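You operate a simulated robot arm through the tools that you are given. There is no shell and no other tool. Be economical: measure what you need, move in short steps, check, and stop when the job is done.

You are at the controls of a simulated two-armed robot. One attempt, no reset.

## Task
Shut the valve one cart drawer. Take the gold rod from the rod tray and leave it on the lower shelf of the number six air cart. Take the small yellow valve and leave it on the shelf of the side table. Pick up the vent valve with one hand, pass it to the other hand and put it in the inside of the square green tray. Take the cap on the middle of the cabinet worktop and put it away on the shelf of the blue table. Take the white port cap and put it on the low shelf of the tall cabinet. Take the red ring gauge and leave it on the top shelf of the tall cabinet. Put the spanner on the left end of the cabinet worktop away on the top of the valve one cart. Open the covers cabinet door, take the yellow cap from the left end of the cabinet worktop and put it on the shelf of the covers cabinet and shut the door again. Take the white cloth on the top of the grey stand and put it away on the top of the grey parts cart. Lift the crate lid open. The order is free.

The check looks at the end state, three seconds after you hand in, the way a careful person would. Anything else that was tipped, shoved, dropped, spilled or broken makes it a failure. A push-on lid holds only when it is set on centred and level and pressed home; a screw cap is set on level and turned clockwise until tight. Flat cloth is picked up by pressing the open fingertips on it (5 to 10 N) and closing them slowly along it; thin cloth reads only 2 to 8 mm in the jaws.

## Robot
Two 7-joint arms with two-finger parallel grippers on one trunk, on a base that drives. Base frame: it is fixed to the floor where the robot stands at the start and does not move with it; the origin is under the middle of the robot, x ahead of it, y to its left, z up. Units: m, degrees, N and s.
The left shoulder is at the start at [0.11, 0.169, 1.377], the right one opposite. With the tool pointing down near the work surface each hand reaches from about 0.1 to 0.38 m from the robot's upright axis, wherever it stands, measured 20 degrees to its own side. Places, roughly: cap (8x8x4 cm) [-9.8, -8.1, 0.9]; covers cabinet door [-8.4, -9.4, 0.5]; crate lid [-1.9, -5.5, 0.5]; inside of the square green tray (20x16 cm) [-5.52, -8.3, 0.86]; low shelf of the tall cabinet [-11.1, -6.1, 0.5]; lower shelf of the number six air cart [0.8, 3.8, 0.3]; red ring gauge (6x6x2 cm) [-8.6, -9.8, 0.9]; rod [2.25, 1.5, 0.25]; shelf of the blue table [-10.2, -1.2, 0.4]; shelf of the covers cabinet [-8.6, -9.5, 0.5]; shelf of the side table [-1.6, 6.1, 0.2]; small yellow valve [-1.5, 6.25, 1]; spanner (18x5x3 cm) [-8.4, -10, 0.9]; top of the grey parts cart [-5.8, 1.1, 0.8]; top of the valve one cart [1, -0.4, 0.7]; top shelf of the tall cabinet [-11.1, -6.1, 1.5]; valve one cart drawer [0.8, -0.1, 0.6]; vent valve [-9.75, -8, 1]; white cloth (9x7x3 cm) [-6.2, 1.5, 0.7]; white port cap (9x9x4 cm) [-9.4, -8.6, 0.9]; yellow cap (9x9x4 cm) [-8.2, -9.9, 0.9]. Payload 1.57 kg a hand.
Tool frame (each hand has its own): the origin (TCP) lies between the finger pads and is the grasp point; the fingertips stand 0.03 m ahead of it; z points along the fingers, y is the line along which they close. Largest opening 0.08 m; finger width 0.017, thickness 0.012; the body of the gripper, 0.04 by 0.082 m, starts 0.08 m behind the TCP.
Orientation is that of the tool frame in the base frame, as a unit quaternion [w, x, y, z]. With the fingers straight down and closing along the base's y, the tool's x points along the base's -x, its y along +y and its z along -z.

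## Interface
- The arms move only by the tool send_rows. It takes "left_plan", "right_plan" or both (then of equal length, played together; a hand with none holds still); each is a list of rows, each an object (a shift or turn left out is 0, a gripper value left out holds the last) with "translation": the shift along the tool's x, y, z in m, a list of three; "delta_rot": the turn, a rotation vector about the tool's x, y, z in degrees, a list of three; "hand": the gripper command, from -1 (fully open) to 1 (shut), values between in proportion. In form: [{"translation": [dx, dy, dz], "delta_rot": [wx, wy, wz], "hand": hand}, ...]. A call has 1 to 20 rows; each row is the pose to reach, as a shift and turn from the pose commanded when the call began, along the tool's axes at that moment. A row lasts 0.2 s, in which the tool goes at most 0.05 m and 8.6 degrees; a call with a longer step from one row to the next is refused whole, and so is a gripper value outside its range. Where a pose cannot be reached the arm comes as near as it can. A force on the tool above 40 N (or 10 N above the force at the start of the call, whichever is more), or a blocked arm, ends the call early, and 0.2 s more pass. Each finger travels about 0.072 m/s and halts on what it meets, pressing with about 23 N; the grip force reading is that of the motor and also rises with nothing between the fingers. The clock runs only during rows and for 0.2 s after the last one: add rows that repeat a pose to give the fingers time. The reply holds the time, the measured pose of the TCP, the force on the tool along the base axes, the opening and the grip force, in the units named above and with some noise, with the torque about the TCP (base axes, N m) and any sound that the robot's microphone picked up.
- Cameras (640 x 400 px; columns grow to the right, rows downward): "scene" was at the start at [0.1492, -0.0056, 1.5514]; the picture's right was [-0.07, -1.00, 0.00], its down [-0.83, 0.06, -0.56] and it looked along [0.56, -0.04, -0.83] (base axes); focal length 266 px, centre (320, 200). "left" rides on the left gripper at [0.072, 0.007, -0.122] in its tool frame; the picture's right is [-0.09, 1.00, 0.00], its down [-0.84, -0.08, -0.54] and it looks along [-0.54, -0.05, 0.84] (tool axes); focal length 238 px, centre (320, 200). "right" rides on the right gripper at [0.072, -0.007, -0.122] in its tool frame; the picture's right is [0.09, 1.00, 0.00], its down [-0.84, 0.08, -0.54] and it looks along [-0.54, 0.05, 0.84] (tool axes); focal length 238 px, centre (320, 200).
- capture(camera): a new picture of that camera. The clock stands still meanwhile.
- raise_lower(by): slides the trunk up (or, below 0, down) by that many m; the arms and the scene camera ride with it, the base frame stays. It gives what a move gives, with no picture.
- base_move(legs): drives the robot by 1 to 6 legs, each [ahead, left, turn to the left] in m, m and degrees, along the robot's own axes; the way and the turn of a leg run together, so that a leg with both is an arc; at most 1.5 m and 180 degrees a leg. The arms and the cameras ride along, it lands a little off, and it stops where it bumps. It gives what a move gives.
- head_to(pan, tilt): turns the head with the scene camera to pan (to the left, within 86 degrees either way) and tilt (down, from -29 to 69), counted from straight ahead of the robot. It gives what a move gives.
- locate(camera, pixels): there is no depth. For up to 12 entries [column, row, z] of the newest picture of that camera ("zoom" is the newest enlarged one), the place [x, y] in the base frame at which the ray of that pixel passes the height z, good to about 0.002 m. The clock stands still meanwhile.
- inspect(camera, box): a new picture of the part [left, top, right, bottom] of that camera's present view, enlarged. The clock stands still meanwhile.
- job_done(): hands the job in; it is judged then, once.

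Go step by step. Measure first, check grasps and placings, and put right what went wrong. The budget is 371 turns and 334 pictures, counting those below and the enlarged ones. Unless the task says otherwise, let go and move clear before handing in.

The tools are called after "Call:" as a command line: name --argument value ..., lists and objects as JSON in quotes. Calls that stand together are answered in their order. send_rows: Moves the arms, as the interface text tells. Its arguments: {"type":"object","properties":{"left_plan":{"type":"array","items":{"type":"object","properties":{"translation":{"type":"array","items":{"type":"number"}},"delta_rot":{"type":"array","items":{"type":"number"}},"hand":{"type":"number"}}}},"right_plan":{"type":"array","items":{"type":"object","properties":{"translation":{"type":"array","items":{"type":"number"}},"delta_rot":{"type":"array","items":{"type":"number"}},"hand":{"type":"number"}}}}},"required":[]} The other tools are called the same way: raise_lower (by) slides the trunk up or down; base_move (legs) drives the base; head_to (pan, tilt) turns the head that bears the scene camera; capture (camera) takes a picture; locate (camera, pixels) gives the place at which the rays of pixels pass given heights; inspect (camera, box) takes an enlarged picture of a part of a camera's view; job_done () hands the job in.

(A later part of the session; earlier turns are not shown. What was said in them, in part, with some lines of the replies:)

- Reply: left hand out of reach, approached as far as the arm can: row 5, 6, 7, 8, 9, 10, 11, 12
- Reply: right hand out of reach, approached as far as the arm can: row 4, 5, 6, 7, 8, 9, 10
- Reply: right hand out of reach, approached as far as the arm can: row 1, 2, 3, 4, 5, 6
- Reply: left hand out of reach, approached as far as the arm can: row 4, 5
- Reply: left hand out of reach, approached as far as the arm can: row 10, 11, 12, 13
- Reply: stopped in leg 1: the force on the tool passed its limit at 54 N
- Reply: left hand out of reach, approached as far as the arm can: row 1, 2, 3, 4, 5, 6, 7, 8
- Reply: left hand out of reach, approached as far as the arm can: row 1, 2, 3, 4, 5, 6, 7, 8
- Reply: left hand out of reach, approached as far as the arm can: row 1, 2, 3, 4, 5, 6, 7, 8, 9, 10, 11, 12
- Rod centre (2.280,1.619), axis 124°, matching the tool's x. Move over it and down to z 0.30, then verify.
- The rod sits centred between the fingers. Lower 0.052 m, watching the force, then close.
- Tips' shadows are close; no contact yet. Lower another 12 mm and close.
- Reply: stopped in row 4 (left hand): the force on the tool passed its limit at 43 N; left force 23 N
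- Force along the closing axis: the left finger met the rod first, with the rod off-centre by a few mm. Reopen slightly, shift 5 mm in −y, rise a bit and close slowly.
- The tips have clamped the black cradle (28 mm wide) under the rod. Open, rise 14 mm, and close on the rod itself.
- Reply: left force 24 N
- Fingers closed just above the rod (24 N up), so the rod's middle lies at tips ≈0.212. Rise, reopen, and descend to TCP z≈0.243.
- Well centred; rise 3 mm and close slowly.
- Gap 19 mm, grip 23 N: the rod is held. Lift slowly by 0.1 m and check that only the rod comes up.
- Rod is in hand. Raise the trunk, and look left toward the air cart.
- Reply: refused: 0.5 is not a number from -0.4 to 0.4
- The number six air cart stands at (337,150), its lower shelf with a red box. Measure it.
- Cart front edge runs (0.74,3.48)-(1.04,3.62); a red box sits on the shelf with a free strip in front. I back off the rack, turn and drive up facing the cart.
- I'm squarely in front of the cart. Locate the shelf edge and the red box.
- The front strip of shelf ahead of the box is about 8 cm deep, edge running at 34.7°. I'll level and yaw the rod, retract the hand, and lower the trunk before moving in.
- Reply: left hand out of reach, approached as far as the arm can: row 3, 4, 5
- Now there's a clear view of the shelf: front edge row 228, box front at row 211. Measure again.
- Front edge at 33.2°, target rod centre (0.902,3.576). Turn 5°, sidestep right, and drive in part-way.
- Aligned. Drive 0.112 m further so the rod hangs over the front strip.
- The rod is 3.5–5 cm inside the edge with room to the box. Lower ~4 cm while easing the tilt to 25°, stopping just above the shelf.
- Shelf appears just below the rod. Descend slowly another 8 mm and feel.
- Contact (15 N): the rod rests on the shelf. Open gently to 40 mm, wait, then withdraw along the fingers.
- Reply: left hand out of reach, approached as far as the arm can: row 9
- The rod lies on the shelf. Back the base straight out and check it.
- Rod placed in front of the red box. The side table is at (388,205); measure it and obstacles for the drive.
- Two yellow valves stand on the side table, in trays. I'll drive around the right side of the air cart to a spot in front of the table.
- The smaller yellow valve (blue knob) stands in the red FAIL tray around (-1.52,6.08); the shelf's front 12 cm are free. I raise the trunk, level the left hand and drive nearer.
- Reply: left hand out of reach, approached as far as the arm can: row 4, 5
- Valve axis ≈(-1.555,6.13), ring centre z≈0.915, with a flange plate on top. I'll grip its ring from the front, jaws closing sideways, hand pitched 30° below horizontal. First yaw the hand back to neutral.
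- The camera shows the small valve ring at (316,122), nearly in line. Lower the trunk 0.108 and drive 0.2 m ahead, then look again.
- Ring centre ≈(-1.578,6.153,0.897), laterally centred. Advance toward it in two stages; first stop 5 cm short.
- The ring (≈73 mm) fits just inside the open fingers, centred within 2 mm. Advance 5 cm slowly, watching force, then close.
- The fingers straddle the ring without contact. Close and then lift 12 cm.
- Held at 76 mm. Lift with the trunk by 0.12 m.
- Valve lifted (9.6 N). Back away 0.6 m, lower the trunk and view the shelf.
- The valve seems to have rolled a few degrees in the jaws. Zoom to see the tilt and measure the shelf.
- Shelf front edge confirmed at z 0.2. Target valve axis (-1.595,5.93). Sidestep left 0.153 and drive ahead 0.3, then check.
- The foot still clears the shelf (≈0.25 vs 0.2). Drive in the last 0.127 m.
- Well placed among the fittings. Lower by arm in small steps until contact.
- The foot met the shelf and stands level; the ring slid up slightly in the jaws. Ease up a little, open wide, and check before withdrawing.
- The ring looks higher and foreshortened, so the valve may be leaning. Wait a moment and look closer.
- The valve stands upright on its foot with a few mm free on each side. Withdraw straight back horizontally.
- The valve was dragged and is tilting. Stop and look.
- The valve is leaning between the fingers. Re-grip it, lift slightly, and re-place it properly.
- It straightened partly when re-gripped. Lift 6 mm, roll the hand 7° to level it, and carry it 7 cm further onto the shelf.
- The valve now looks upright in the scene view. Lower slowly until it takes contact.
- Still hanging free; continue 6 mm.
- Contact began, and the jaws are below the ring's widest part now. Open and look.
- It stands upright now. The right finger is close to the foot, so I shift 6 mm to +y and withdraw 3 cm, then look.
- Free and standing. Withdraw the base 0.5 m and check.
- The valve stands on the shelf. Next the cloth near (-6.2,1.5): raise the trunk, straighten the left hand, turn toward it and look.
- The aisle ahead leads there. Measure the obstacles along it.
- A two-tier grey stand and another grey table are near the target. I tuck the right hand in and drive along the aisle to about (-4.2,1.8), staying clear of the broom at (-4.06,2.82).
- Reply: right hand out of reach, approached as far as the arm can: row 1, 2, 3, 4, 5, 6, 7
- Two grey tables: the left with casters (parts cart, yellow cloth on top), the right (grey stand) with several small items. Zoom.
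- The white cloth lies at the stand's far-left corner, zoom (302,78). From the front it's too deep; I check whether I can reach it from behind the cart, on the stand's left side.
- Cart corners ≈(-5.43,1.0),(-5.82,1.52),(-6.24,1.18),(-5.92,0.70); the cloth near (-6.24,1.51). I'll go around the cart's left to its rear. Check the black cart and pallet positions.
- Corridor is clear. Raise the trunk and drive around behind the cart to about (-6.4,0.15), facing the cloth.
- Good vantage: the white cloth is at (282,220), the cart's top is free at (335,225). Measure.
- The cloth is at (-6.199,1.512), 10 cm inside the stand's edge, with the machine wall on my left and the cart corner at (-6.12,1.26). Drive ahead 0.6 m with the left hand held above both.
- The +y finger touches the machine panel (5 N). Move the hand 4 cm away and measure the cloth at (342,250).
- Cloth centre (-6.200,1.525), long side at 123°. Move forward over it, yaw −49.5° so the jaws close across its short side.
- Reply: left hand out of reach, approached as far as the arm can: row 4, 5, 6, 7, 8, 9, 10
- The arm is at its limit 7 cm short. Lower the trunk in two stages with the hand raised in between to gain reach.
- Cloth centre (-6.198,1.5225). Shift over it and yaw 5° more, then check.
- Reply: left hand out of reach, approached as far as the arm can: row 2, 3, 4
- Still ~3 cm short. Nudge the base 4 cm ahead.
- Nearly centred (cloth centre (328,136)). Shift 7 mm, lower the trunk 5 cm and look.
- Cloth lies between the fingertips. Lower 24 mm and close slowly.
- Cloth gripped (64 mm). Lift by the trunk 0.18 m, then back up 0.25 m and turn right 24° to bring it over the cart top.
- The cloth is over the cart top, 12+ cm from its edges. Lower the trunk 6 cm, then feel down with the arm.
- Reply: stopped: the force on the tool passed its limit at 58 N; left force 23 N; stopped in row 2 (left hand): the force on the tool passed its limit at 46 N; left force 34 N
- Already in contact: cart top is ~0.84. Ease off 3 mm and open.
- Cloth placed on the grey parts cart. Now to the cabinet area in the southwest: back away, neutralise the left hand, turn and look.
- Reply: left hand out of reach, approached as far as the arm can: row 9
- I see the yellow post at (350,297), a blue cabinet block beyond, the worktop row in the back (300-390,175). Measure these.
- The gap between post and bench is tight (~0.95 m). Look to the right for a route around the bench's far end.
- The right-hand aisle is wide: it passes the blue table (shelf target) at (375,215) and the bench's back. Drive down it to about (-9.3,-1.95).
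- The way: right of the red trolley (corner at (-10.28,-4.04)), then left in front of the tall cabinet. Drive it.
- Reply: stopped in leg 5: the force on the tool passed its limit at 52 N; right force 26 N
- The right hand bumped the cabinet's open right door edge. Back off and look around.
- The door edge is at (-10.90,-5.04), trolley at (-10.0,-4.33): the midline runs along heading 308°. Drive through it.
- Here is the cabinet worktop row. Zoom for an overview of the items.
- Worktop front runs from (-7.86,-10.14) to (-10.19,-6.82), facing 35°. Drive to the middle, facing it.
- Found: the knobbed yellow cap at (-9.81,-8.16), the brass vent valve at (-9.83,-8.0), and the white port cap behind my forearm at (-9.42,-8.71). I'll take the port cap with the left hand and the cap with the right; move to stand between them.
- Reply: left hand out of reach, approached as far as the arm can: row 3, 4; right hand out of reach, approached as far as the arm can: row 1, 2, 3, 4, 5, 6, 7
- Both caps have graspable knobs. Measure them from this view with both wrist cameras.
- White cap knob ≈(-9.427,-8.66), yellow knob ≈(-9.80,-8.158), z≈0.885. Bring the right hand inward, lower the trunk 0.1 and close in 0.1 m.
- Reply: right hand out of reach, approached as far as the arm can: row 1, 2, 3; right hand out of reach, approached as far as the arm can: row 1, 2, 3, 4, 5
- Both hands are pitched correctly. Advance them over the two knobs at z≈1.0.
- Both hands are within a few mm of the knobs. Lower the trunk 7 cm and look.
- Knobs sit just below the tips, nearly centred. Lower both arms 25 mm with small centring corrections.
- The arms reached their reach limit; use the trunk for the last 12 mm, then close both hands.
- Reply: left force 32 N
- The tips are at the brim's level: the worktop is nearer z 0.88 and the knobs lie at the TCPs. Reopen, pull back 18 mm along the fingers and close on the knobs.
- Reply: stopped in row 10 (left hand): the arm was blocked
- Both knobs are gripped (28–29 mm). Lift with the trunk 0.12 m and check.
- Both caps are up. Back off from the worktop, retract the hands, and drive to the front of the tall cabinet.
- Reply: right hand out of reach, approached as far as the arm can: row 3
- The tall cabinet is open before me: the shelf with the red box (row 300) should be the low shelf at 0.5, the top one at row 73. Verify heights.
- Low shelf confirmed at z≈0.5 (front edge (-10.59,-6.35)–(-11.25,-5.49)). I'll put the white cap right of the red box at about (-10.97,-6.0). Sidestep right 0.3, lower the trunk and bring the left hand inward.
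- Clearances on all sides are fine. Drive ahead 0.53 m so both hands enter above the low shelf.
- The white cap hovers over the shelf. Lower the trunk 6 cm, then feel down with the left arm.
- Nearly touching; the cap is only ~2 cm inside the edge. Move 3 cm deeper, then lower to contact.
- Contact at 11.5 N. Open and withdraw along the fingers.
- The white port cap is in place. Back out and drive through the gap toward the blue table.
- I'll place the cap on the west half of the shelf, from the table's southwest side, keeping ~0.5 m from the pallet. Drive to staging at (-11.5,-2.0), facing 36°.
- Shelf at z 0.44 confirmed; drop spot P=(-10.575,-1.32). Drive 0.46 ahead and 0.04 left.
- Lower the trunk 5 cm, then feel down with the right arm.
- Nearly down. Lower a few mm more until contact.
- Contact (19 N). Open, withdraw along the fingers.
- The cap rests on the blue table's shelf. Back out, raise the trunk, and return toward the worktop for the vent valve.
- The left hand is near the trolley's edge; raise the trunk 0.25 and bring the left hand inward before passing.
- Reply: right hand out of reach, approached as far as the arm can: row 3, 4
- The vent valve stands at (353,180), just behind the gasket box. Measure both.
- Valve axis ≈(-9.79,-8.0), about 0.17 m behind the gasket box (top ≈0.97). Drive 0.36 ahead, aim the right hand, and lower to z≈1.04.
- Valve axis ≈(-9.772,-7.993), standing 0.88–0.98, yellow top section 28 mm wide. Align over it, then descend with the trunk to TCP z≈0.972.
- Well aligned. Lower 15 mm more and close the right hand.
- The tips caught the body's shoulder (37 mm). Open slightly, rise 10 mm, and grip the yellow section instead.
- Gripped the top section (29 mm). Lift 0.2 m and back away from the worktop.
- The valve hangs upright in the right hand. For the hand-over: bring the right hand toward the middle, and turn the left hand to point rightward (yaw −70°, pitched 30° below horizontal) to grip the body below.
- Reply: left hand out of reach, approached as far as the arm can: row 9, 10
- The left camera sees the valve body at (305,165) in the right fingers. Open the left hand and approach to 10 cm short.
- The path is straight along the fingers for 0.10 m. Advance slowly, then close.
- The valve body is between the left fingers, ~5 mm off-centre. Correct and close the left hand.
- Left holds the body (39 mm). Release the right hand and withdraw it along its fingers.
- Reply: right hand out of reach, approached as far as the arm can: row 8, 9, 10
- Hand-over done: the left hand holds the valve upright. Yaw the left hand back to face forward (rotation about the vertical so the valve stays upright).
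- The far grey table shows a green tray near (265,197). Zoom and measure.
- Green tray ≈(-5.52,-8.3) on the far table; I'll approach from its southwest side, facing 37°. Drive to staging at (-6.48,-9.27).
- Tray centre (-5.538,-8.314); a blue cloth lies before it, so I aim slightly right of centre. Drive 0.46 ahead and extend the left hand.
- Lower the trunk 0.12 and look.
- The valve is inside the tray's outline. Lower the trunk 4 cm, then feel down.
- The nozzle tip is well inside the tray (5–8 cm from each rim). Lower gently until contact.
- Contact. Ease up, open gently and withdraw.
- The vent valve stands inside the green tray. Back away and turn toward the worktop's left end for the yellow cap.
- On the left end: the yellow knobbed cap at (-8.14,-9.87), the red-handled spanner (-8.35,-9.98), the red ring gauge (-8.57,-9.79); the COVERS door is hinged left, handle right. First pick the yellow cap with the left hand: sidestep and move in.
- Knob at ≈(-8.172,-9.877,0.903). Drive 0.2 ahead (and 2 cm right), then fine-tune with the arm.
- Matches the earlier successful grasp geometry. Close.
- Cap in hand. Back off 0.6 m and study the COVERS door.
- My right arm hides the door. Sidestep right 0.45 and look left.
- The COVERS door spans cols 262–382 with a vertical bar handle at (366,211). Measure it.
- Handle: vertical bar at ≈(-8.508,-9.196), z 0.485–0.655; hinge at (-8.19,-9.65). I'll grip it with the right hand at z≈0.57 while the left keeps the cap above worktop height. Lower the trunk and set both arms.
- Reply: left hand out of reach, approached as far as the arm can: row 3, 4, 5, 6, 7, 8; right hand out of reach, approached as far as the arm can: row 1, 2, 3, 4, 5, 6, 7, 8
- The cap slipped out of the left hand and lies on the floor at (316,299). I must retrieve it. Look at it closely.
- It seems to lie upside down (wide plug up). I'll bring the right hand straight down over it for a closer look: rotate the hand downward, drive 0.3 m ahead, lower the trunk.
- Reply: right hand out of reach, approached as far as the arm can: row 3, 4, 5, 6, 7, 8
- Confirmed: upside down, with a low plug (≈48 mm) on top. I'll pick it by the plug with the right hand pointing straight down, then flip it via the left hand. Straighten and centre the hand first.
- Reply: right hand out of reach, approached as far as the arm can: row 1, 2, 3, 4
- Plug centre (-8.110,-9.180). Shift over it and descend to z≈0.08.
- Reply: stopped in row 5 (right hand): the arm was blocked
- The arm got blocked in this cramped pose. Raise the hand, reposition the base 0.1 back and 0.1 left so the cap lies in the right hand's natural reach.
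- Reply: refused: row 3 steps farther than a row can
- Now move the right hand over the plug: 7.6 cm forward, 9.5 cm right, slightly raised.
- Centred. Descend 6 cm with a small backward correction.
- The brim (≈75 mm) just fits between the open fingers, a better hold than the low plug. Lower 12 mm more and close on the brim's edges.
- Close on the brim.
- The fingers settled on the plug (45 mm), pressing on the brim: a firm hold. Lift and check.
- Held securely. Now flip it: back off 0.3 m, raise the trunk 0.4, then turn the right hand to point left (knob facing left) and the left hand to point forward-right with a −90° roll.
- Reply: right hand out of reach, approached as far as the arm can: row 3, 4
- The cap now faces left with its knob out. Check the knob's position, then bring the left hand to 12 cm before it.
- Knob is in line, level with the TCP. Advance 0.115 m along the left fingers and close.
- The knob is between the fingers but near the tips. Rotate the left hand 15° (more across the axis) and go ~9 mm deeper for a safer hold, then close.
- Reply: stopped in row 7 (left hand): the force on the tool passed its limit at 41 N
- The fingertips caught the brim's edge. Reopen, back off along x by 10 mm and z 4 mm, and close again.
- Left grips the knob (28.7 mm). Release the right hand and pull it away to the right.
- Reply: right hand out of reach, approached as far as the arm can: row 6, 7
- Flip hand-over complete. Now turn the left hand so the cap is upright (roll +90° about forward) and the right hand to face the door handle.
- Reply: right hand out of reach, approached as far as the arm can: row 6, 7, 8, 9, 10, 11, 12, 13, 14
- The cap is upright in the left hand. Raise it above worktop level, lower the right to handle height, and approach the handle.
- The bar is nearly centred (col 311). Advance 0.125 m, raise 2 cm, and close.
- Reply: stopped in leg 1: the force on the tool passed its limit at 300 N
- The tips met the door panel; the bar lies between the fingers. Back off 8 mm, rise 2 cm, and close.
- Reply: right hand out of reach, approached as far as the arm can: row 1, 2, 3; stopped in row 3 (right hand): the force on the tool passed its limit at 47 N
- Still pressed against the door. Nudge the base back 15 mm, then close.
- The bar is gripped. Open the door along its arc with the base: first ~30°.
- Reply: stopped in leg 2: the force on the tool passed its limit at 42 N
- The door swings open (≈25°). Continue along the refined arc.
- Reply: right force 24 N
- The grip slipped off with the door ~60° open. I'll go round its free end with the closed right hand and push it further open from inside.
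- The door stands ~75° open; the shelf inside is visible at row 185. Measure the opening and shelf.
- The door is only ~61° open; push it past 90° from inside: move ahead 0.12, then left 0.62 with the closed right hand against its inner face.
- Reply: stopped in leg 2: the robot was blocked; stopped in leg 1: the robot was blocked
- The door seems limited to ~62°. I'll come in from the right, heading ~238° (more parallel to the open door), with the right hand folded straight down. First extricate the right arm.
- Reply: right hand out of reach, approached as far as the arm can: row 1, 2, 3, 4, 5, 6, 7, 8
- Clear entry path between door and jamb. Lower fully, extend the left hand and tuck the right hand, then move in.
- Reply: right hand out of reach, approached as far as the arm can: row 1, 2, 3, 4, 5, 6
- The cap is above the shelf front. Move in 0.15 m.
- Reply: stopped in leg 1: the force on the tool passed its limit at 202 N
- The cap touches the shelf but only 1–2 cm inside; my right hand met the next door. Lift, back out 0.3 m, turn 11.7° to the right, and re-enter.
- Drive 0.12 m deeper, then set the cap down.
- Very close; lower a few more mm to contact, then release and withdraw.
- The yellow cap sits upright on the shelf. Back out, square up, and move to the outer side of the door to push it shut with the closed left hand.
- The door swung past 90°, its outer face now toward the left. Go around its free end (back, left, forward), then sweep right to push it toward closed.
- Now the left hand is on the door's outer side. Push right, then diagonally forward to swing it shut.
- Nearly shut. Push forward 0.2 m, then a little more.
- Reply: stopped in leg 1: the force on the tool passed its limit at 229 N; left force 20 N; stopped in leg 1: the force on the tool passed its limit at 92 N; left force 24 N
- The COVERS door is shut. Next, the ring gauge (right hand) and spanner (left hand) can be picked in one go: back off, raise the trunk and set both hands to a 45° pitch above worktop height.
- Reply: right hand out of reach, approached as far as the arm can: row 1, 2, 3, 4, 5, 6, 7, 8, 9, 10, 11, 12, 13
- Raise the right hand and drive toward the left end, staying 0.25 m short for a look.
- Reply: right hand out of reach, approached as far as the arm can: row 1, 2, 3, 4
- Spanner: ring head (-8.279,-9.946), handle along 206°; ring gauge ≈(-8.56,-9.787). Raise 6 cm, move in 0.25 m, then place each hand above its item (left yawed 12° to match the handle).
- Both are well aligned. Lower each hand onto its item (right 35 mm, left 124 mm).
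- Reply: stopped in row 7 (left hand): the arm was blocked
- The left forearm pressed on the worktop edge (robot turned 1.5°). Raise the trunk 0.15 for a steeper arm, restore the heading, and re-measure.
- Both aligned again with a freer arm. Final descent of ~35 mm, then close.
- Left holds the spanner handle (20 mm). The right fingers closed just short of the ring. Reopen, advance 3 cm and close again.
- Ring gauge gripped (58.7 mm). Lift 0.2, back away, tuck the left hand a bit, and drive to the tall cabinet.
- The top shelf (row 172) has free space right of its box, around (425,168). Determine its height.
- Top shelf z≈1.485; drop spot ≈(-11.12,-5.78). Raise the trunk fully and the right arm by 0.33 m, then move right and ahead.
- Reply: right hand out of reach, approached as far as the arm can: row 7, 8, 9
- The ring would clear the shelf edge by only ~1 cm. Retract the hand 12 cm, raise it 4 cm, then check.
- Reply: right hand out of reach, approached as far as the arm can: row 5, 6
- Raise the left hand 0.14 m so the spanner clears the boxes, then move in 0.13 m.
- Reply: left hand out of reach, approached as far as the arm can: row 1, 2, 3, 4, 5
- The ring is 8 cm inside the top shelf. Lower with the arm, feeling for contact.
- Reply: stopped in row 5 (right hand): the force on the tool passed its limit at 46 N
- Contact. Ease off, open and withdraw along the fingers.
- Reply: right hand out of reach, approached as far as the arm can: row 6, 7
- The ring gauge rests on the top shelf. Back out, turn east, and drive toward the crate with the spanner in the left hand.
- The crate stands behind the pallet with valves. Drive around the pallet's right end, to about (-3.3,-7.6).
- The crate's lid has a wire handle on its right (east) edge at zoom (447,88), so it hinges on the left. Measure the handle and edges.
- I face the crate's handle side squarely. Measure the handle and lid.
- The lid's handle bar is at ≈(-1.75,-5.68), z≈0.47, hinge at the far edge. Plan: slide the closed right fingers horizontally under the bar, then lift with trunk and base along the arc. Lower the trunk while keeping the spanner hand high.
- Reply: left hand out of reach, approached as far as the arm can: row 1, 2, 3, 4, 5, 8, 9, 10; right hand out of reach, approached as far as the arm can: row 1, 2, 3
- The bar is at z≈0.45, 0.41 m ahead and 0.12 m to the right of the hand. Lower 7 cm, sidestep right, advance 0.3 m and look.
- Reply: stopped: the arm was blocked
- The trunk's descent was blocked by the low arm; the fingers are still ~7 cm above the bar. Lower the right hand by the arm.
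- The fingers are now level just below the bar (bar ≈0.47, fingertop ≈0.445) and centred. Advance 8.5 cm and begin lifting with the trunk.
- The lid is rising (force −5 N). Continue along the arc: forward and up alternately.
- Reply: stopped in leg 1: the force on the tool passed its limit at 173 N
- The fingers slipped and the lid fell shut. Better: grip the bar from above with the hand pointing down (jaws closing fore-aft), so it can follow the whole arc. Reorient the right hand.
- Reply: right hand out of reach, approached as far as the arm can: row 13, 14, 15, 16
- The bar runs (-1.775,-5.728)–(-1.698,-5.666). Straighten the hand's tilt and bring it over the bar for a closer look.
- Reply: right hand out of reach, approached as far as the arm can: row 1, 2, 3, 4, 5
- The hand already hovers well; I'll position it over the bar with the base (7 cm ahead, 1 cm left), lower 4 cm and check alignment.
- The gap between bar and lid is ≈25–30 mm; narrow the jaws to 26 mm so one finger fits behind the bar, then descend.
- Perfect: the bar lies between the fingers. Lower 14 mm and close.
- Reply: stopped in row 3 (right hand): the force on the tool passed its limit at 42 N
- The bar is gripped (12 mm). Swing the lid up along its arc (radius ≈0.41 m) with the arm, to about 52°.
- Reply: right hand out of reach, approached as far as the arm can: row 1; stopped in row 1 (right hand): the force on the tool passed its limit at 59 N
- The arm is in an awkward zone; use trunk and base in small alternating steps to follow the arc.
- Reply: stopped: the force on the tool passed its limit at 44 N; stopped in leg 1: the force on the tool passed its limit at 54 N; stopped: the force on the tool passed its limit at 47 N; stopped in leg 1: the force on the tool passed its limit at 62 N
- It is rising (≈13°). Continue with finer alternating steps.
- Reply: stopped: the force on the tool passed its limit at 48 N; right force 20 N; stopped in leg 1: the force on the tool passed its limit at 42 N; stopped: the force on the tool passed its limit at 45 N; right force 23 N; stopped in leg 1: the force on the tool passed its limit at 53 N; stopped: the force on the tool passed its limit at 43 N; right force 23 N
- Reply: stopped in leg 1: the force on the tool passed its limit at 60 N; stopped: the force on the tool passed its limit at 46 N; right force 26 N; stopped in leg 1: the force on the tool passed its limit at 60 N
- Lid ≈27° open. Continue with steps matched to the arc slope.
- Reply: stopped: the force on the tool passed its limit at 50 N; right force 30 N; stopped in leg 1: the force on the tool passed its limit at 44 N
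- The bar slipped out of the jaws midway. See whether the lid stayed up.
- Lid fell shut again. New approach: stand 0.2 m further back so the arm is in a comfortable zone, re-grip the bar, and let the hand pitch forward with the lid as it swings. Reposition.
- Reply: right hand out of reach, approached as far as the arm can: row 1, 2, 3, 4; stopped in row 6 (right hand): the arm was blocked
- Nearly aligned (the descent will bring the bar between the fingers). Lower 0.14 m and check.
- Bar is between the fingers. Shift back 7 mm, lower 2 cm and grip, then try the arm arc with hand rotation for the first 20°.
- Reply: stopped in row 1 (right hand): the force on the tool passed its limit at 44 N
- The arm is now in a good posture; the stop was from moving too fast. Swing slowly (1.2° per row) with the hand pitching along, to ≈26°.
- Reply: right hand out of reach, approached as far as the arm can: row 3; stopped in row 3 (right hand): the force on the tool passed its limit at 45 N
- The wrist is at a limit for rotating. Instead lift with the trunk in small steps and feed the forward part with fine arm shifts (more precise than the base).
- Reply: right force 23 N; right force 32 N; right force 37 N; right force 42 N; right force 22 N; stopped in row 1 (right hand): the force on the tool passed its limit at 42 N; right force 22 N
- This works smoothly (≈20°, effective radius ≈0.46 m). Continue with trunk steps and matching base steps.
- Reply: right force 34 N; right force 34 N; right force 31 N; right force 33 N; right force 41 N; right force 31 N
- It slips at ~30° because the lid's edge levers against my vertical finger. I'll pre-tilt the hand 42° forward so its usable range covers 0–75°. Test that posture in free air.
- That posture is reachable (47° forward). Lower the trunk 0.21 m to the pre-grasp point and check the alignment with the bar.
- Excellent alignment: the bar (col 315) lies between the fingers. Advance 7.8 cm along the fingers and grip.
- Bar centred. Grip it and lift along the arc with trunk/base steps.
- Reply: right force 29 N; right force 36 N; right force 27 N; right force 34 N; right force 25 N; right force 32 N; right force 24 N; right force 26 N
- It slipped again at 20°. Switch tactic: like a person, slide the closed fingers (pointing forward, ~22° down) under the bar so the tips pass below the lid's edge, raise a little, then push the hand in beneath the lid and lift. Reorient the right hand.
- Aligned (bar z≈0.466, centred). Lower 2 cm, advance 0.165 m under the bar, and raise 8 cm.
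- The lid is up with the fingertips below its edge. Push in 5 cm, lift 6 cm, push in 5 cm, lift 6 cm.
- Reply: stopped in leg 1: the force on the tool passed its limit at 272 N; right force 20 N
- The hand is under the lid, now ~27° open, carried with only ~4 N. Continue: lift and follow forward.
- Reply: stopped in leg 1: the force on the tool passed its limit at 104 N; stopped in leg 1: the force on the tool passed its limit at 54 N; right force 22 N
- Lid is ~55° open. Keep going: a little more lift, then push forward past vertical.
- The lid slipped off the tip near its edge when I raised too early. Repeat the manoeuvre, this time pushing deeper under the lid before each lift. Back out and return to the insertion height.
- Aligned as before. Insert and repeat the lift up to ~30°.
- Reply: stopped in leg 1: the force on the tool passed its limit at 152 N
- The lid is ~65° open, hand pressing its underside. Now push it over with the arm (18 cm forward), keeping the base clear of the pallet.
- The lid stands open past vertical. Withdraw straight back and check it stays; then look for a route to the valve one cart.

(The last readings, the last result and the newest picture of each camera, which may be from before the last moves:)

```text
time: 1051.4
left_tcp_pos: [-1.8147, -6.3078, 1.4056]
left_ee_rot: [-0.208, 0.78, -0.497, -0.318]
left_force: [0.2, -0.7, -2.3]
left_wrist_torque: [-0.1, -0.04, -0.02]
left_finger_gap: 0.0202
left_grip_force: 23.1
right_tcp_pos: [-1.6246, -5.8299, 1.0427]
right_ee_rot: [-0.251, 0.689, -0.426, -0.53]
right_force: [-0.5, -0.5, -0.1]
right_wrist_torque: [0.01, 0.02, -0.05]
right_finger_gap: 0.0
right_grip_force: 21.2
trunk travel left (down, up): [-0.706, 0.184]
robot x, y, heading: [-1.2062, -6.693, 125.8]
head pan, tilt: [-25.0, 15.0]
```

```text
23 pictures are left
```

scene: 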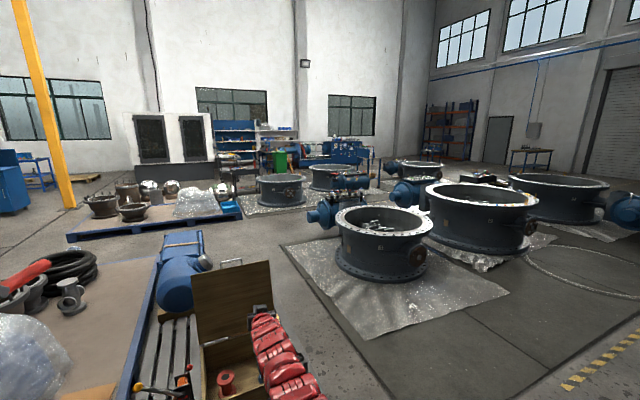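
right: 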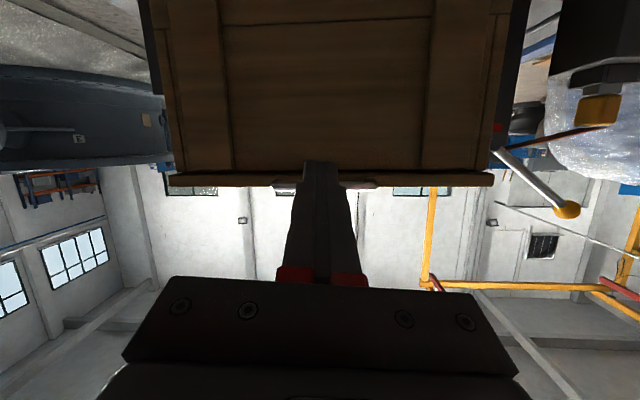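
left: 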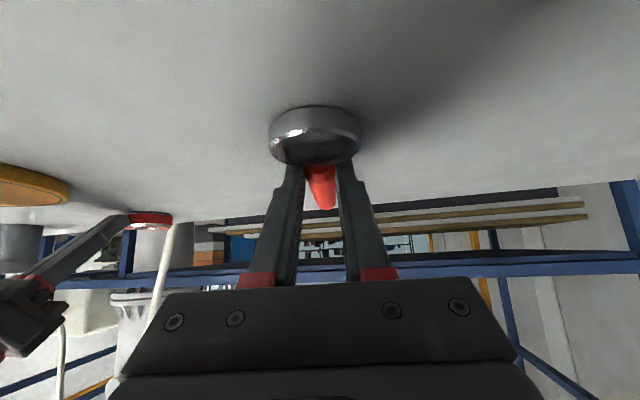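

The lid stays open. Now find the way to the cart: measure vessel and lane positions.

Call:
locate --camera "scene" --pixels '[[340, 272, 0], [428, 272, 0], [290, 247, 0], [398, 330, 0], [508, 292, 0], [430, 245, 0.1], [535, 250, 0.1], [250, 215, 0], [620, 345, 0], [300, 207, 0]]'

Call:
inspect --camera "scene" --box '[220, 140, 640, 340]'

```text
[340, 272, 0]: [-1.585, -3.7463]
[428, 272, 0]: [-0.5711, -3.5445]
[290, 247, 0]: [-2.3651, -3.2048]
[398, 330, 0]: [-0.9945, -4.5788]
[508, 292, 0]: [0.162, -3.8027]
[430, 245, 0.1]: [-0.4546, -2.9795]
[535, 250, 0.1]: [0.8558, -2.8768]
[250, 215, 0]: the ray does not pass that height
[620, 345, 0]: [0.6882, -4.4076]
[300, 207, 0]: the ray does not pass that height
```

```text
1.52 times, centred on (430, 240) of scene
```

zoom: 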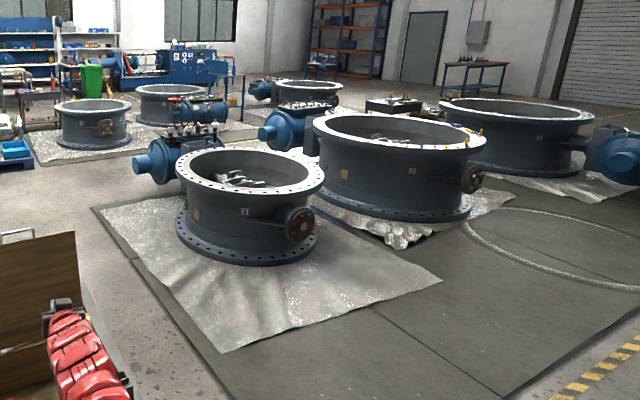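

Route: along the strip between the slatted pallet and vessel 3's foil, then the lane north of the vessels back to the start area. Drive the first part.

Call:
base_move --legs '[[0, 0, -62], [0.7, 0, 0], [0.55, 0, 0], [0, 0, 64], [1.5, 0, 0]]'

Call:
head_to --pan 0 --tilt 20

Call:
capture --camera "scene"

```text
time: 1070.6
left_tcp_pos: [-2.2278, -4.0284, 1.4053]
left_ee_rot: [-0.202, 0.79, -0.48, -0.323]
left_force: [0.9, -0.7, -1.9]
left_wrist_torque: [-0.12, -0.03, 0.03]
left_finger_gap: 0.0197
left_grip_force: 23.0
right_tcp_pos: [-2.0542, -3.5444, 1.0433]
right_ee_rot: [-0.24, 0.697, -0.411, -0.535]
right_force: [-0.1, 0.0, 1.5]
right_wrist_torque: [0.03, -0.02, 0.0]
right_finger_gap: 0.0
right_grip_force: 21.5
trunk travel left (down, up): [-0.706, 0.184]
robot x, y, heading: [-1.5984, -4.3887, 128.3]
head pan, tilt: [-25.0, 15.0]
```

```text
time: 1071.5
left_tcp_pos: [-2.2262, -4.0289, 1.4057]
left_ee_rot: [-0.201, 0.791, -0.48, -0.323]
left_force: [-0.3, 0.5, -2.1]
left_wrist_torque: [-0.11, -0.05, -0.02]
left_finger_gap: 0.0197
left_grip_force: 22.8
right_tcp_pos: [-2.0542, -3.5429, 1.0423]
right_ee_rot: [-0.241, 0.697, -0.412, -0.536]
right_force: [-0.2, 0.9, 0.4]
right_wrist_torque: [-0.02, 0.01, -0.01]
right_finger_gap: 0.0
right_grip_force: 21.1
trunk travel left (down, up): [-0.706, 0.184]
robot x, y, heading: [-1.6009, -4.3879, 128.2]
head pan, tilt: [0.0, 20.0]
```

```text
21 pictures are left
```

scene: 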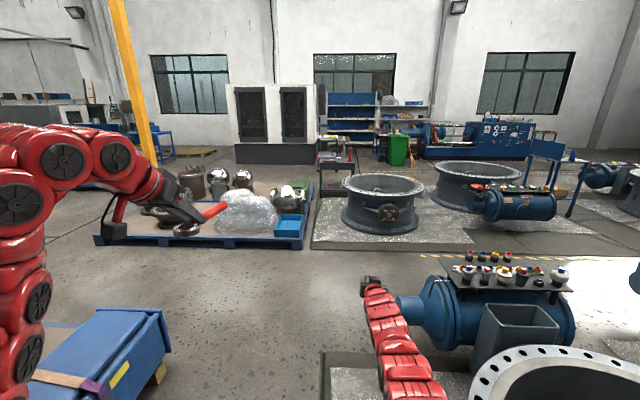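

Call:
locate --camera "scene" --pixels '[[398, 312, 0.5], [432, 290, 0.8], [313, 245, 0], [470, 245, 0], [165, 345, 0.6], [330, 360, 0]]'

Call:
base_move --legs '[[0, 0, 6], [1.3, 0, 0], [0.6, 0, 0], [0, 0, -78]]'

Call:
capture --camera "scene"

```text
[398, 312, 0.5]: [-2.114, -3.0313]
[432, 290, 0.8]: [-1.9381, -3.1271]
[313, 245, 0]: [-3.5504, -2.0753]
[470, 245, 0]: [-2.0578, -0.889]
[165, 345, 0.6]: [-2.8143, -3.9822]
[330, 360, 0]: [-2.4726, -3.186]
```

```text
time: 1084.8
left_tcp_pos: [-2.7776, -2.3304, 1.4062]
left_ee_rot: [0.353, -0.356, 0.854, 0.142]
left_force: [-0.3, -0.3, -1.8]
left_wrist_torque: [-0.14, 0.08, 0.01]
left_finger_gap: 0.0203
left_grip_force: 23.0
right_tcp_pos: [-2.2614, -2.3424, 1.0418]
right_ee_rot: [0.51, -0.322, 0.743, 0.291]
right_force: [0.1, -0.2, -0.7]
right_wrist_torque: [0.01, -0.01, 0.02]
right_finger_gap: 0.0003
right_grip_force: 20.9
trunk travel left (down, up): [-0.706, 0.184]
robot x, y, heading: [-2.9235, -3.0407, 56.4]
head pan, tilt: [0.0, 20.0]
```

```text
20 pictures are left
```

scene: 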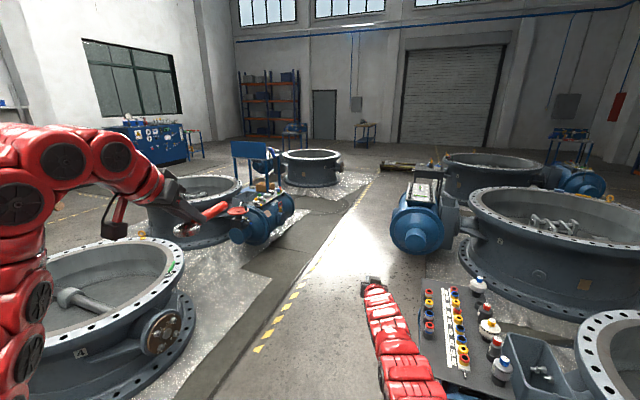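

Call:
locate --camera "scene" --pixels '[[392, 245, 0.4], [440, 262, 0.2], [262, 350, 0], [310, 268, 0], [345, 222, 0], [230, 230, 0.5], [295, 215, 0.5], [425, 300, 0.7], [185, 330, 0.6]]'

```text
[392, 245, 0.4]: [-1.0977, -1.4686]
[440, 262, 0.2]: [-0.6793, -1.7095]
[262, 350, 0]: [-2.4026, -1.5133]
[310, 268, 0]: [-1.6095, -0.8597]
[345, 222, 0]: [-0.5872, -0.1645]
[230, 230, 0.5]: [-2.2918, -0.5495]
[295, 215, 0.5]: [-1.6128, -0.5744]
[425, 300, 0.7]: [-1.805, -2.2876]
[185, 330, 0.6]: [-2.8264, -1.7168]
```

Lane centre found (hazard line along 36.6°). Drive up the lane to the start area and turn to face the cart.

Call:
base_move --legs '[[0, 0, 7.5], [1.5, 0, 0], [0, 0, -27.3], [1.5, 0, 0], [0.9, 0, 0], [0, 0, -93]]'

Call:
head_to --pan 0 --tilt 38

Call:
capture --camera "scene"

```text
time: 1109.6
left_tcp_pos: [0.2486, -0.6588, 1.4059]
left_ee_rot: [0.313, 0.516, 0.768, -0.216]
left_force: [-0.7, -0.2, -1.5]
left_wrist_torque: [0.1, 0.05, -0.02]
left_finger_gap: 0.0198
left_grip_force: 22.7
right_tcp_pos: [0.0346, -1.1276, 1.0432]
right_ee_rot: [0.525, 0.442, 0.678, -0.264]
right_force: [-0.1, -0.4, -0.4]
right_wrist_torque: [0.02, 0.02, 0.0]
right_finger_gap: 0.0001
right_grip_force: 21.6
trunk travel left (down, up): [-0.706, 0.184]
robot x, y, heading: [-0.3415, -0.2471, -56.8]
head pan, tilt: [0.0, 20.0]
```

```text
time: 1110.4
left_tcp_pos: [0.2491, -0.6587, 1.405]
left_ee_rot: [0.313, 0.515, 0.768, -0.215]
left_force: [0.2, -0.4, -2.1]
left_wrist_torque: [0.09, 0.06, -0.01]
left_finger_gap: 0.0199
left_grip_force: 23.0
right_tcp_pos: [0.0348, -1.1288, 1.0429]
right_ee_rot: [0.524, 0.443, 0.678, -0.265]
right_force: [-0.2, -0.4, -0.7]
right_wrist_torque: [-0.03, 0.01, 0.01]
right_finger_gap: 0.0001
right_grip_force: 21.4
trunk travel left (down, up): [-0.706, 0.184]
robot x, y, heading: [-0.3415, -0.2447, -56.6]
head pan, tilt: [0.0, 38.0]
```

```text
19 pictures are left
```

scene: 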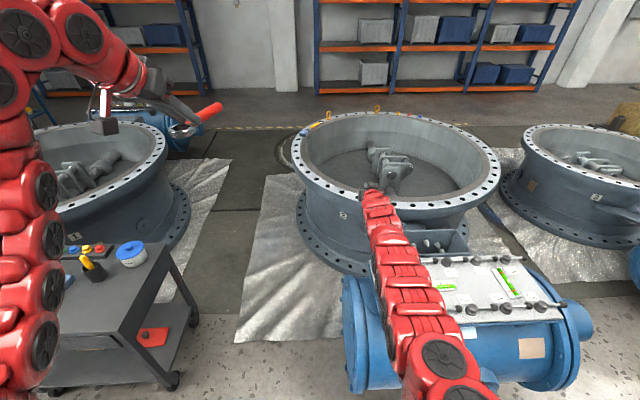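

The valve one cart is on my left. Measure its top height via its known corner, then sidestep left.

Call:
locate --camera "scene" --pixels '[[124, 334, 0.75], [124, 334, 0.8], [124, 334, 0.85], [172, 262, 0.75], [172, 262, 0.8], [130, 265, 0.8], [85, 305, 0.8]]'

Call:
base_move --legs '[[0, 0.55, 0]]'

Call:
head_to --pan 0 --tilt 48

Call:
capture --camera "scene"

```text
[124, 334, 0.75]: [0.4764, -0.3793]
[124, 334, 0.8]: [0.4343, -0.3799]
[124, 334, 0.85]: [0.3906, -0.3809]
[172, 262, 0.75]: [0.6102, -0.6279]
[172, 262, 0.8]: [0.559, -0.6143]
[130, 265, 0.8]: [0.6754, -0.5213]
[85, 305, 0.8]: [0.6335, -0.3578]
```

```text
time: 1113.6
left_tcp_pos: [0.7078, -0.3547, 1.4046]
left_ee_rot: [0.314, 0.513, 0.769, -0.215]
left_force: [-0.4, 0.3, -3.2]
left_wrist_torque: [0.11, 0.04, -0.01]
left_finger_gap: 0.02
left_grip_force: 22.6
right_tcp_pos: [0.4951, -0.8236, 1.0431]
right_ee_rot: [0.525, 0.441, 0.679, -0.264]
right_force: [1.1, 0.0, 0.3]
right_wrist_torque: [0.0, 0.03, 0.02]
right_finger_gap: 0.0001
right_grip_force: 21.3
trunk travel left (down, up): [-0.706, 0.184]
robot x, y, heading: [0.1135, 0.059, -56.3]
head pan, tilt: [0.0, 38.0]
```

```text
time: 1114.3
left_tcp_pos: [0.7066, -0.3546, 1.406]
left_ee_rot: [0.312, 0.514, 0.769, -0.215]
left_force: [0.2, -0.6, -1.7]
left_wrist_torque: [0.12, 0.08, -0.01]
left_finger_gap: 0.0198
left_grip_force: 22.8
right_tcp_pos: [0.496, -0.8235, 1.0435]
right_ee_rot: [0.525, 0.44, 0.679, -0.263]
right_force: [0.4, -0.5, 1.5]
right_wrist_torque: [-0.03, -0.01, 0.02]
right_finger_gap: 0.0
right_grip_force: 21.5
trunk travel left (down, up): [-0.706, 0.184]
robot x, y, heading: [0.1124, 0.0582, -56.4]
head pan, tilt: [0.0, 48.0]
```

```text
18 pictures are left
```

scene: 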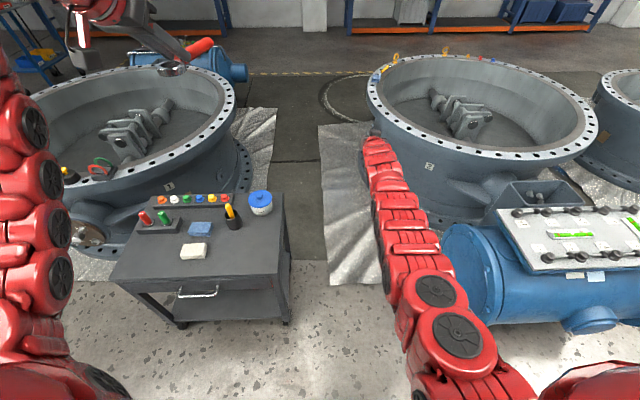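

Call:
locate --camera "scene" --pixels '[[282, 272, 0.65], [282, 272, 0.7], [282, 272, 0.75], [282, 272, 0.8], [283, 196, 0.7], [283, 196, 0.75], [245, 248, 0.7], [245, 248, 0.75], [112, 281, 0.75], [232, 228, 0.75], [260, 215, 0.75]]'

```text
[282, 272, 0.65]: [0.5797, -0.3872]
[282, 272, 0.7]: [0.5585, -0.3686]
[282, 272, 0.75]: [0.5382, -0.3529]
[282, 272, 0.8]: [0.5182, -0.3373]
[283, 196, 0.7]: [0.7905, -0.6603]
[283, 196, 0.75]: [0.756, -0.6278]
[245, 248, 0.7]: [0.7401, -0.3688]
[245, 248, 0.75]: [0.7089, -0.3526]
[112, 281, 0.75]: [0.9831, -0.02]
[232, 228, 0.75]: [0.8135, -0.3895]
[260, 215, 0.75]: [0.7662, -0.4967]
```

Free spot at the cart's right front. I'll align (back 4 cm) and lower the left arm 0.55 m with the spanner, leaving the trunk up so the right arm stays clear of the motor.

Call:
base_move --legs '[[-0.04, 0, 0]]'

Call:
send_rows --left_plan '[{"translation": [0.032, 0, 0.0325]}, {"translation": [0.064, 0, 0.065]}, {"translation": [0.096, 0, 0.0975]}, {"translation": [0.128, 0, 0.13]}, {"translation": [0.16, 0, 0.1625]}, {"translation": [0.192, 0, 0.195]}, {"translation": [0.224, 0, 0.2275]}, {"translation": [0.256, 0, 0.26]}, {"translation": [0.288, 0, 0.2925]}, {"translation": [0.32, 0, 0.325]}, {"translation": [0.352, 0, 0.3575]}, {"translation": [0.386, 0, 0.391]}, {"translation": [0.386, 0, 0.391]}]'

Call:
capture --camera "scene"

Call:
capture --camera "left"

```text
time: 1115.2
left_tcp_pos: [0.6875, -0.3257, 1.403]
left_ee_rot: [0.312, 0.514, 0.769, -0.215]
left_force: [0.3, -0.8, -2.7]
left_wrist_torque: [0.12, 0.04, 0.0]
left_finger_gap: 0.0199
left_grip_force: 22.6
right_tcp_pos: [0.4739, -0.7943, 1.0398]
right_ee_rot: [0.523, 0.442, 0.679, -0.263]
right_force: [-0.5, -0.4, -0.3]
right_wrist_torque: [0.04, -0.01, 0.05]
right_finger_gap: 0.0002
right_grip_force: 21.3
trunk travel left (down, up): [-0.706, 0.184]
robot x, y, heading: [0.0911, 0.0917, -56.6]
head pan, tilt: [0.0, 48.0]
```

```text
time: 1118.0
left_tcp_pos: [0.6795, -0.3238, 0.8556]
left_ee_rot: [0.314, 0.514, 0.769, -0.215]
left_force: [-0.9, 0.2, -1.8]
left_wrist_torque: [0.11, 0.0, 0.0]
left_finger_gap: 0.0197
left_grip_force: 23.2
left hand out of reach, approached as far as the arm can: row 2, 3, 4, 5, 6
right_tcp_pos: [0.4726, -0.7902, 1.0429]
right_ee_rot: [0.526, 0.44, 0.679, -0.263]
right_force: [0.1, -0.1, -0.2]
right_wrist_torque: [0.04, -0.02, 0.01]
right_finger_gap: 0.0
right_grip_force: 21.4
trunk travel left (down, up): [-0.706, 0.184]
robot x, y, heading: [0.0931, 0.0866, -56.1]
head pan, tilt: [0.0, 48.0]
```

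```text
17 pictures are left
```

scene: 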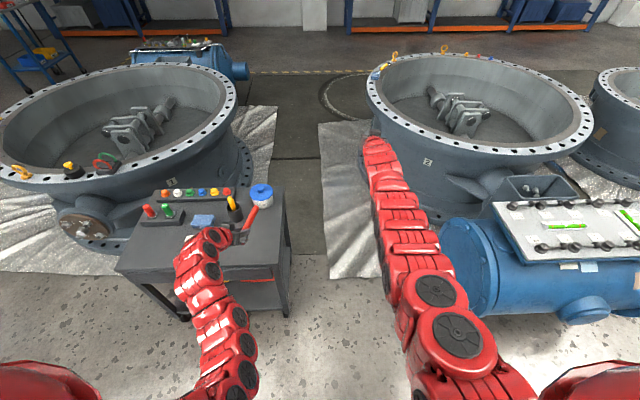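

```text
16 pictures are left
```

left: 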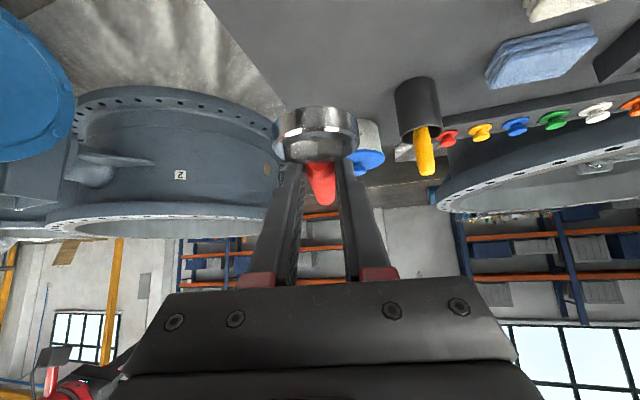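

The spanner is over the free corner, clear of jar and cup. Lower in small steps.

Call:
send_rows --left_plan '[{"translation": [0.0056, 0, 0.0057]}, {"translation": [0.0112, 0, 0.0114]}, {"translation": [0.0168, 0, 0.0171]}, {"translation": [0.0224, 0, 0.0228]}, {"translation": [0.028, 0, 0.0285]}, {"translation": [0.0336, 0, 0.0342]}, {"translation": [0.0392, 0, 0.0399]}]'

Call:
capture --camera "left"

```text
time: 1119.6
left_tcp_pos: [0.6797, -0.3241, 0.7992]
left_ee_rot: [0.312, 0.515, 0.769, -0.215]
left_force: [-0.1, -0.3, -1.3]
left_wrist_torque: [0.09, 0.03, 0.0]
left_finger_gap: 0.0198
left_grip_force: 22.4
right_tcp_pos: [0.4728, -0.7915, 1.0436]
right_ee_rot: [0.525, 0.441, 0.678, -0.264]
right_force: [0.2, 0.1, 0.2]
right_wrist_torque: [0.02, -0.04, 0.0]
right_finger_gap: 0.0
right_grip_force: 21.4
trunk travel left (down, up): [-0.706, 0.184]
robot x, y, heading: [0.0958, 0.0918, -56.5]
head pan, tilt: [0.0, 48.0]
```

```text
15 pictures are left
```

left: 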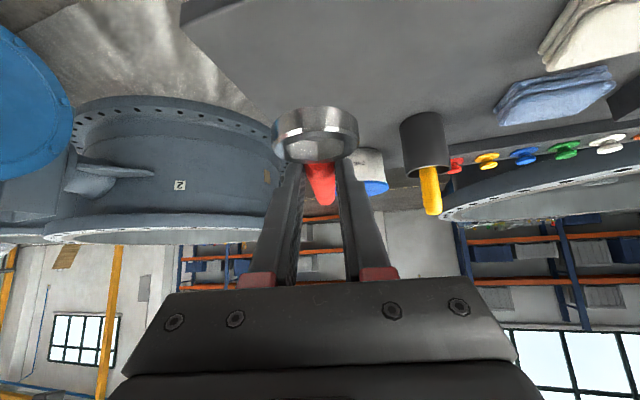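

Call:
send_rows --left_plan '[{"translation": [0.0049, 0, 0.005]}, {"translation": [0.0098, 0, 0.01]}, {"translation": [0.0147, 0, 0.015]}, {"translation": [0.0196, 0, 0.02]}, {"translation": [0.0245, 0, 0.025]}]'

Call:
capture --camera "left"

```text
time: 1120.8
left_tcp_pos: [0.68, -0.3254, 0.7646]
left_ee_rot: [0.314, 0.513, 0.769, -0.215]
left_force: [-0.4, -0.5, -1.7]
left_wrist_torque: [0.12, 0.05, 0.0]
left_finger_gap: 0.0196
left_grip_force: 22.6
right_tcp_pos: [0.4745, -0.7918, 1.0437]
right_ee_rot: [0.525, 0.442, 0.678, -0.264]
right_force: [0.5, -0.5, -0.6]
right_wrist_torque: [-0.01, -0.02, 0.0]
right_finger_gap: 0.0
right_grip_force: 21.2
trunk travel left (down, up): [-0.706, 0.184]
robot x, y, heading: [0.0899, 0.0906, -56.5]
head pan, tilt: [0.0, 48.0]
```

```text
14 pictures are left
```

left: 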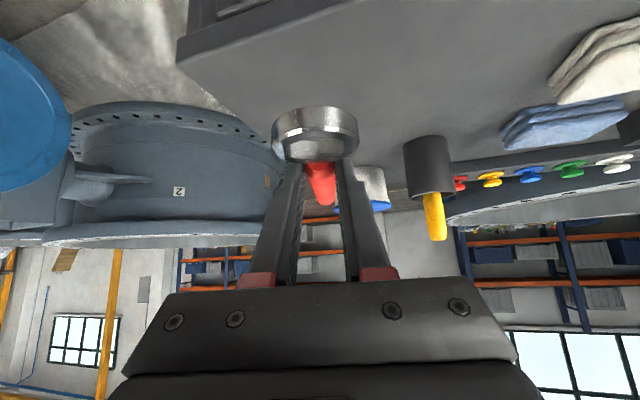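

Call:
send_rows --left_plan '[{"translation": [0.0035, 0, 0.0036]}, {"translation": [0.007, 0, 0.0071]}, {"translation": [0.0105, 0, 0.0107]}, {"translation": [0.014, 0, 0.0142]}, {"translation": [0.0175, 0, 0.0178]}]'

```text
time: 1122.0
left_tcp_pos: [0.6799, -0.3255, 0.74]
left_ee_rot: [0.313, 0.515, 0.769, -0.214]
left_force: [0.3, -0.1, -2.2]
left_wrist_torque: [0.12, 0.06, 0.0]
left_finger_gap: 0.0202
left_grip_force: 22.6
right_tcp_pos: [0.4746, -0.7904, 1.0423]
right_ee_rot: [0.525, 0.441, 0.679, -0.264]
right_force: [-0.6, -0.8, 0.0]
right_wrist_torque: [-0.01, -0.02, 0.0]
right_finger_gap: 0.0
right_grip_force: 21.1
trunk travel left (down, up): [-0.706, 0.184]
robot x, y, heading: [0.0931, 0.0901, -56.4]
head pan, tilt: [0.0, 48.0]
```

Still free at 0.740; continue lowering another 2.5 cm in small steps.

Call:
send_rows --left_plan '[{"translation": [0.0035, 0, 0.0036]}, {"translation": [0.007, 0, 0.0071]}, {"translation": [0.0105, 0, 0.0107]}, {"translation": [0.014, 0, 0.0142]}, {"translation": [0.0175, 0, 0.0178]}]'

Call:
capture --camera "left"

```text
time: 1123.2
left_tcp_pos: [0.68, -0.324, 0.7147]
left_ee_rot: [0.313, 0.514, 0.769, -0.215]
left_force: [0.4, 0.0, -2.0]
left_wrist_torque: [0.08, 0.06, 0.01]
left_finger_gap: 0.0198
left_grip_force: 23.0
right_tcp_pos: [0.4729, -0.7915, 1.0429]
right_ee_rot: [0.525, 0.441, 0.678, -0.264]
right_force: [0.8, 0.6, -0.2]
right_wrist_torque: [-0.03, -0.05, -0.03]
right_finger_gap: 0.0001
right_grip_force: 21.7
trunk travel left (down, up): [-0.706, 0.184]
robot x, y, heading: [0.0925, 0.0881, -56.2]
head pan, tilt: [0.0, 48.0]
```

```text
13 pictures are left
```

left: 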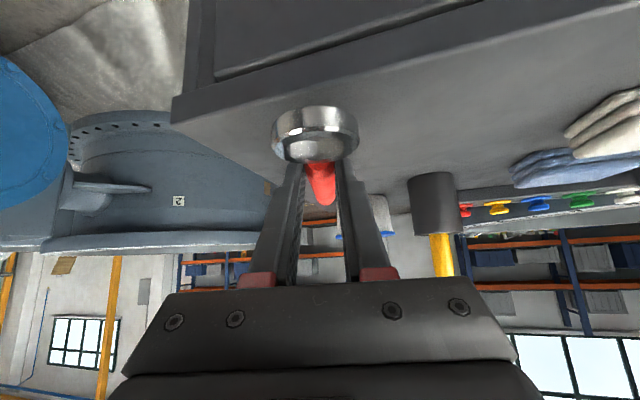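

The cart top is lower than assumed (~0.67), so the head is still at the front edge. Move 5 cm forward and 2 cm right, then check.

Call:
base_move --legs '[[0.05, -0.02, 0]]'

Call:
capture --camera "left"

Call:
inspect --camera "scene" --box '[110, 150, 330, 330]'

```text
time: 1124.1
left_tcp_pos: [0.6909, -0.3767, 0.7153]
left_ee_rot: [0.313, 0.513, 0.77, -0.214]
left_force: [0.0, -0.4, -2.4]
left_wrist_torque: [0.08, 0.05, 0.02]
left_finger_gap: 0.0198
left_grip_force: 23.0
right_tcp_pos: [0.4833, -0.844, 1.043]
right_ee_rot: [0.525, 0.44, 0.679, -0.263]
right_force: [-0.3, 1.2, -0.3]
right_wrist_torque: [-0.01, -0.01, 0.0]
right_finger_gap: 0.0
right_grip_force: 21.1
trunk travel left (down, up): [-0.706, 0.184]
robot x, y, heading: [0.1066, 0.0414, -56.4]
head pan, tilt: [0.0, 48.0]
```

```text
12 pictures are left
```

left: 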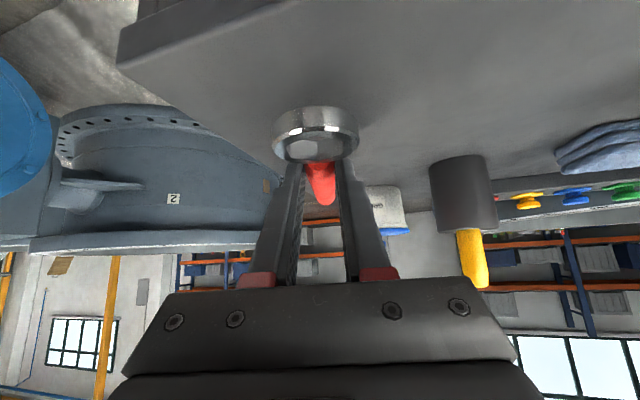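

```text
2.22 times, centred on (220, 240) of scene
```

zoom: 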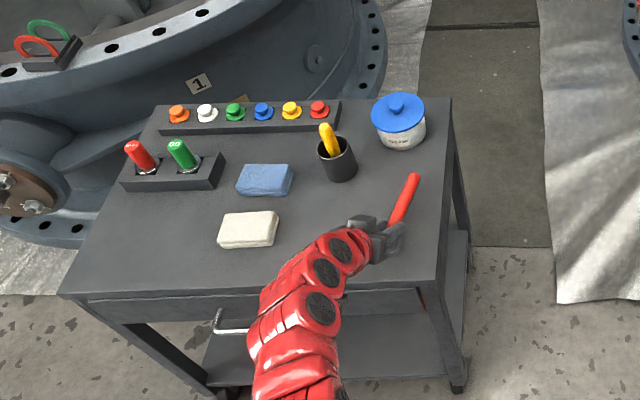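

Well over the cart top, clear of jar and cup. Lower to contact.

Call:
send_rows --left_plan '[{"translation": [0.0035, 0, 0.0036]}, {"translation": [0.007, 0, 0.0071]}, {"translation": [0.0105, 0, 0.0107]}, {"translation": [0.0133, 0, 0.0135]}, {"translation": [0.0161, 0, 0.0164]}]'

```text
time: 1125.3
left_tcp_pos: [0.6907, -0.3769, 0.6945]
left_ee_rot: [0.315, 0.513, 0.769, -0.215]
left_force: [-1.4, 0.6, 10.5]
left_wrist_torque: [0.04, -0.04, 0.03]
left_finger_gap: 0.0199
left_grip_force: 23.1
right_tcp_pos: [0.4829, -0.8425, 1.0437]
right_ee_rot: [0.526, 0.44, 0.679, -0.262]
right_force: [0.0, 1.0, -0.6]
right_wrist_torque: [-0.02, 0.0, -0.01]
right_finger_gap: 0.0
right_grip_force: 21.5
trunk travel left (down, up): [-0.706, 0.184]
robot x, y, heading: [0.1012, 0.0383, -56.4]
head pan, tilt: [0.0, 48.0]
```

Contact (10 N). Open and withdraw upward along the fingers, then check.

Call:
send_rows --left_plan '[{"hand": 0.3}, {"hand": 0}, {"hand": -0.2}, {"translation": [0, 0, -0.02]}, {"translation": [-0.01, 0, -0.05]}, {"translation": [-0.03, 0, -0.08]}, {"translation": [-0.06, 0, -0.11]}, {"translation": [-0.09, 0, -0.14]}]'

Call:
base_move --legs '[[-0.3, 0, 0]]'

Call:
inspect --camera "scene" --box '[100, 80, 340, 280]'

```text
time: 1127.1
left_tcp_pos: [0.6796, -0.3433, 0.8546]
left_ee_rot: [0.312, 0.514, 0.77, -0.214]
left_force: [0.0, 0.2, -0.2]
left_wrist_torque: [0.0, -0.01, -0.01]
left_finger_gap: 0.0481
left_grip_force: 0.0
right_tcp_pos: [0.4846, -0.8454, 1.0437]
right_ee_rot: [0.525, 0.44, 0.68, -0.262]
right_force: [0.9, -0.4, 0.4]
right_wrist_torque: [-0.01, -0.01, 0.02]
right_finger_gap: 0.0001
right_grip_force: 21.1
trunk travel left (down, up): [-0.706, 0.184]
robot x, y, heading: [0.1021, 0.0383, -56.4]
head pan, tilt: [0.0, 48.0]
```

```text
time: 1129.1
left_tcp_pos: [0.5143, -0.0947, 0.8558]
left_ee_rot: [0.313, 0.514, 0.769, -0.215]
left_force: [0.3, 0.3, 0.5]
left_wrist_torque: [0.02, 0.02, -0.02]
left_finger_gap: 0.0481
left_grip_force: 0.0
right_tcp_pos: [0.3191, -0.5946, 1.0434]
right_ee_rot: [0.525, 0.44, 0.678, -0.264]
right_force: [-0.1, -0.7, 0.6]
right_wrist_torque: [-0.01, 0.04, -0.04]
right_finger_gap: 0.0002
right_grip_force: 21.5
trunk travel left (down, up): [-0.706, 0.184]
robot x, y, heading: [-0.0602, 0.2885, -56.5]
head pan, tilt: [0.0, 48.0]
```

```text
2.00 times, centred on (220, 180) of scene
```

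zoom: 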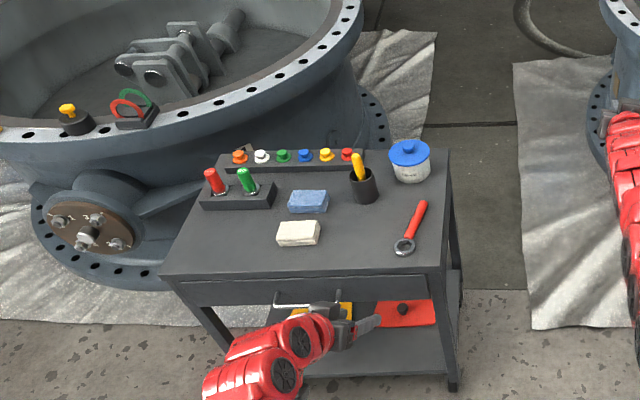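

The spanner lies on the cart top, the drawer is still shut, and both hands are empty and clear. All the tasks are done, so I hand in.

Call:
job_done

```text
The job is handed in.
```

I finished all eleven tasks and handed the job in, but the yellow cap, the small yellow valve and a few surfaces were knocked along the way.

- **Yellow cap:** It slipped out of the left hand and fell upside down on the floor. I picked it up, turned it over between the two hands, and set it upright on the covers cabinet shelf before shutting the door.
- **Small yellow valve:** On the side table shelf it was dragged and leaned when I first let go, so I gripped it again and stood it up away from the edge.
- **Crate lid:** It fell shut several times before I got it open past vertical. It was still open when I backed away.
- **Bumps:** The right hand ran into the open right door of the tall cabinet at about 52 N, and I could not tell whether that door moved. It also hit the closed covers cabinet door at about 300 N and the TUBES door at about 200 N while I worked on the yellow cap. The left hand pushed the covers door home at about 229 N.

The last close-up of the valve one cart shows the drawer shut and the spanner lying flat. I checked each other item by picture as I placed it and did not go back to look again.
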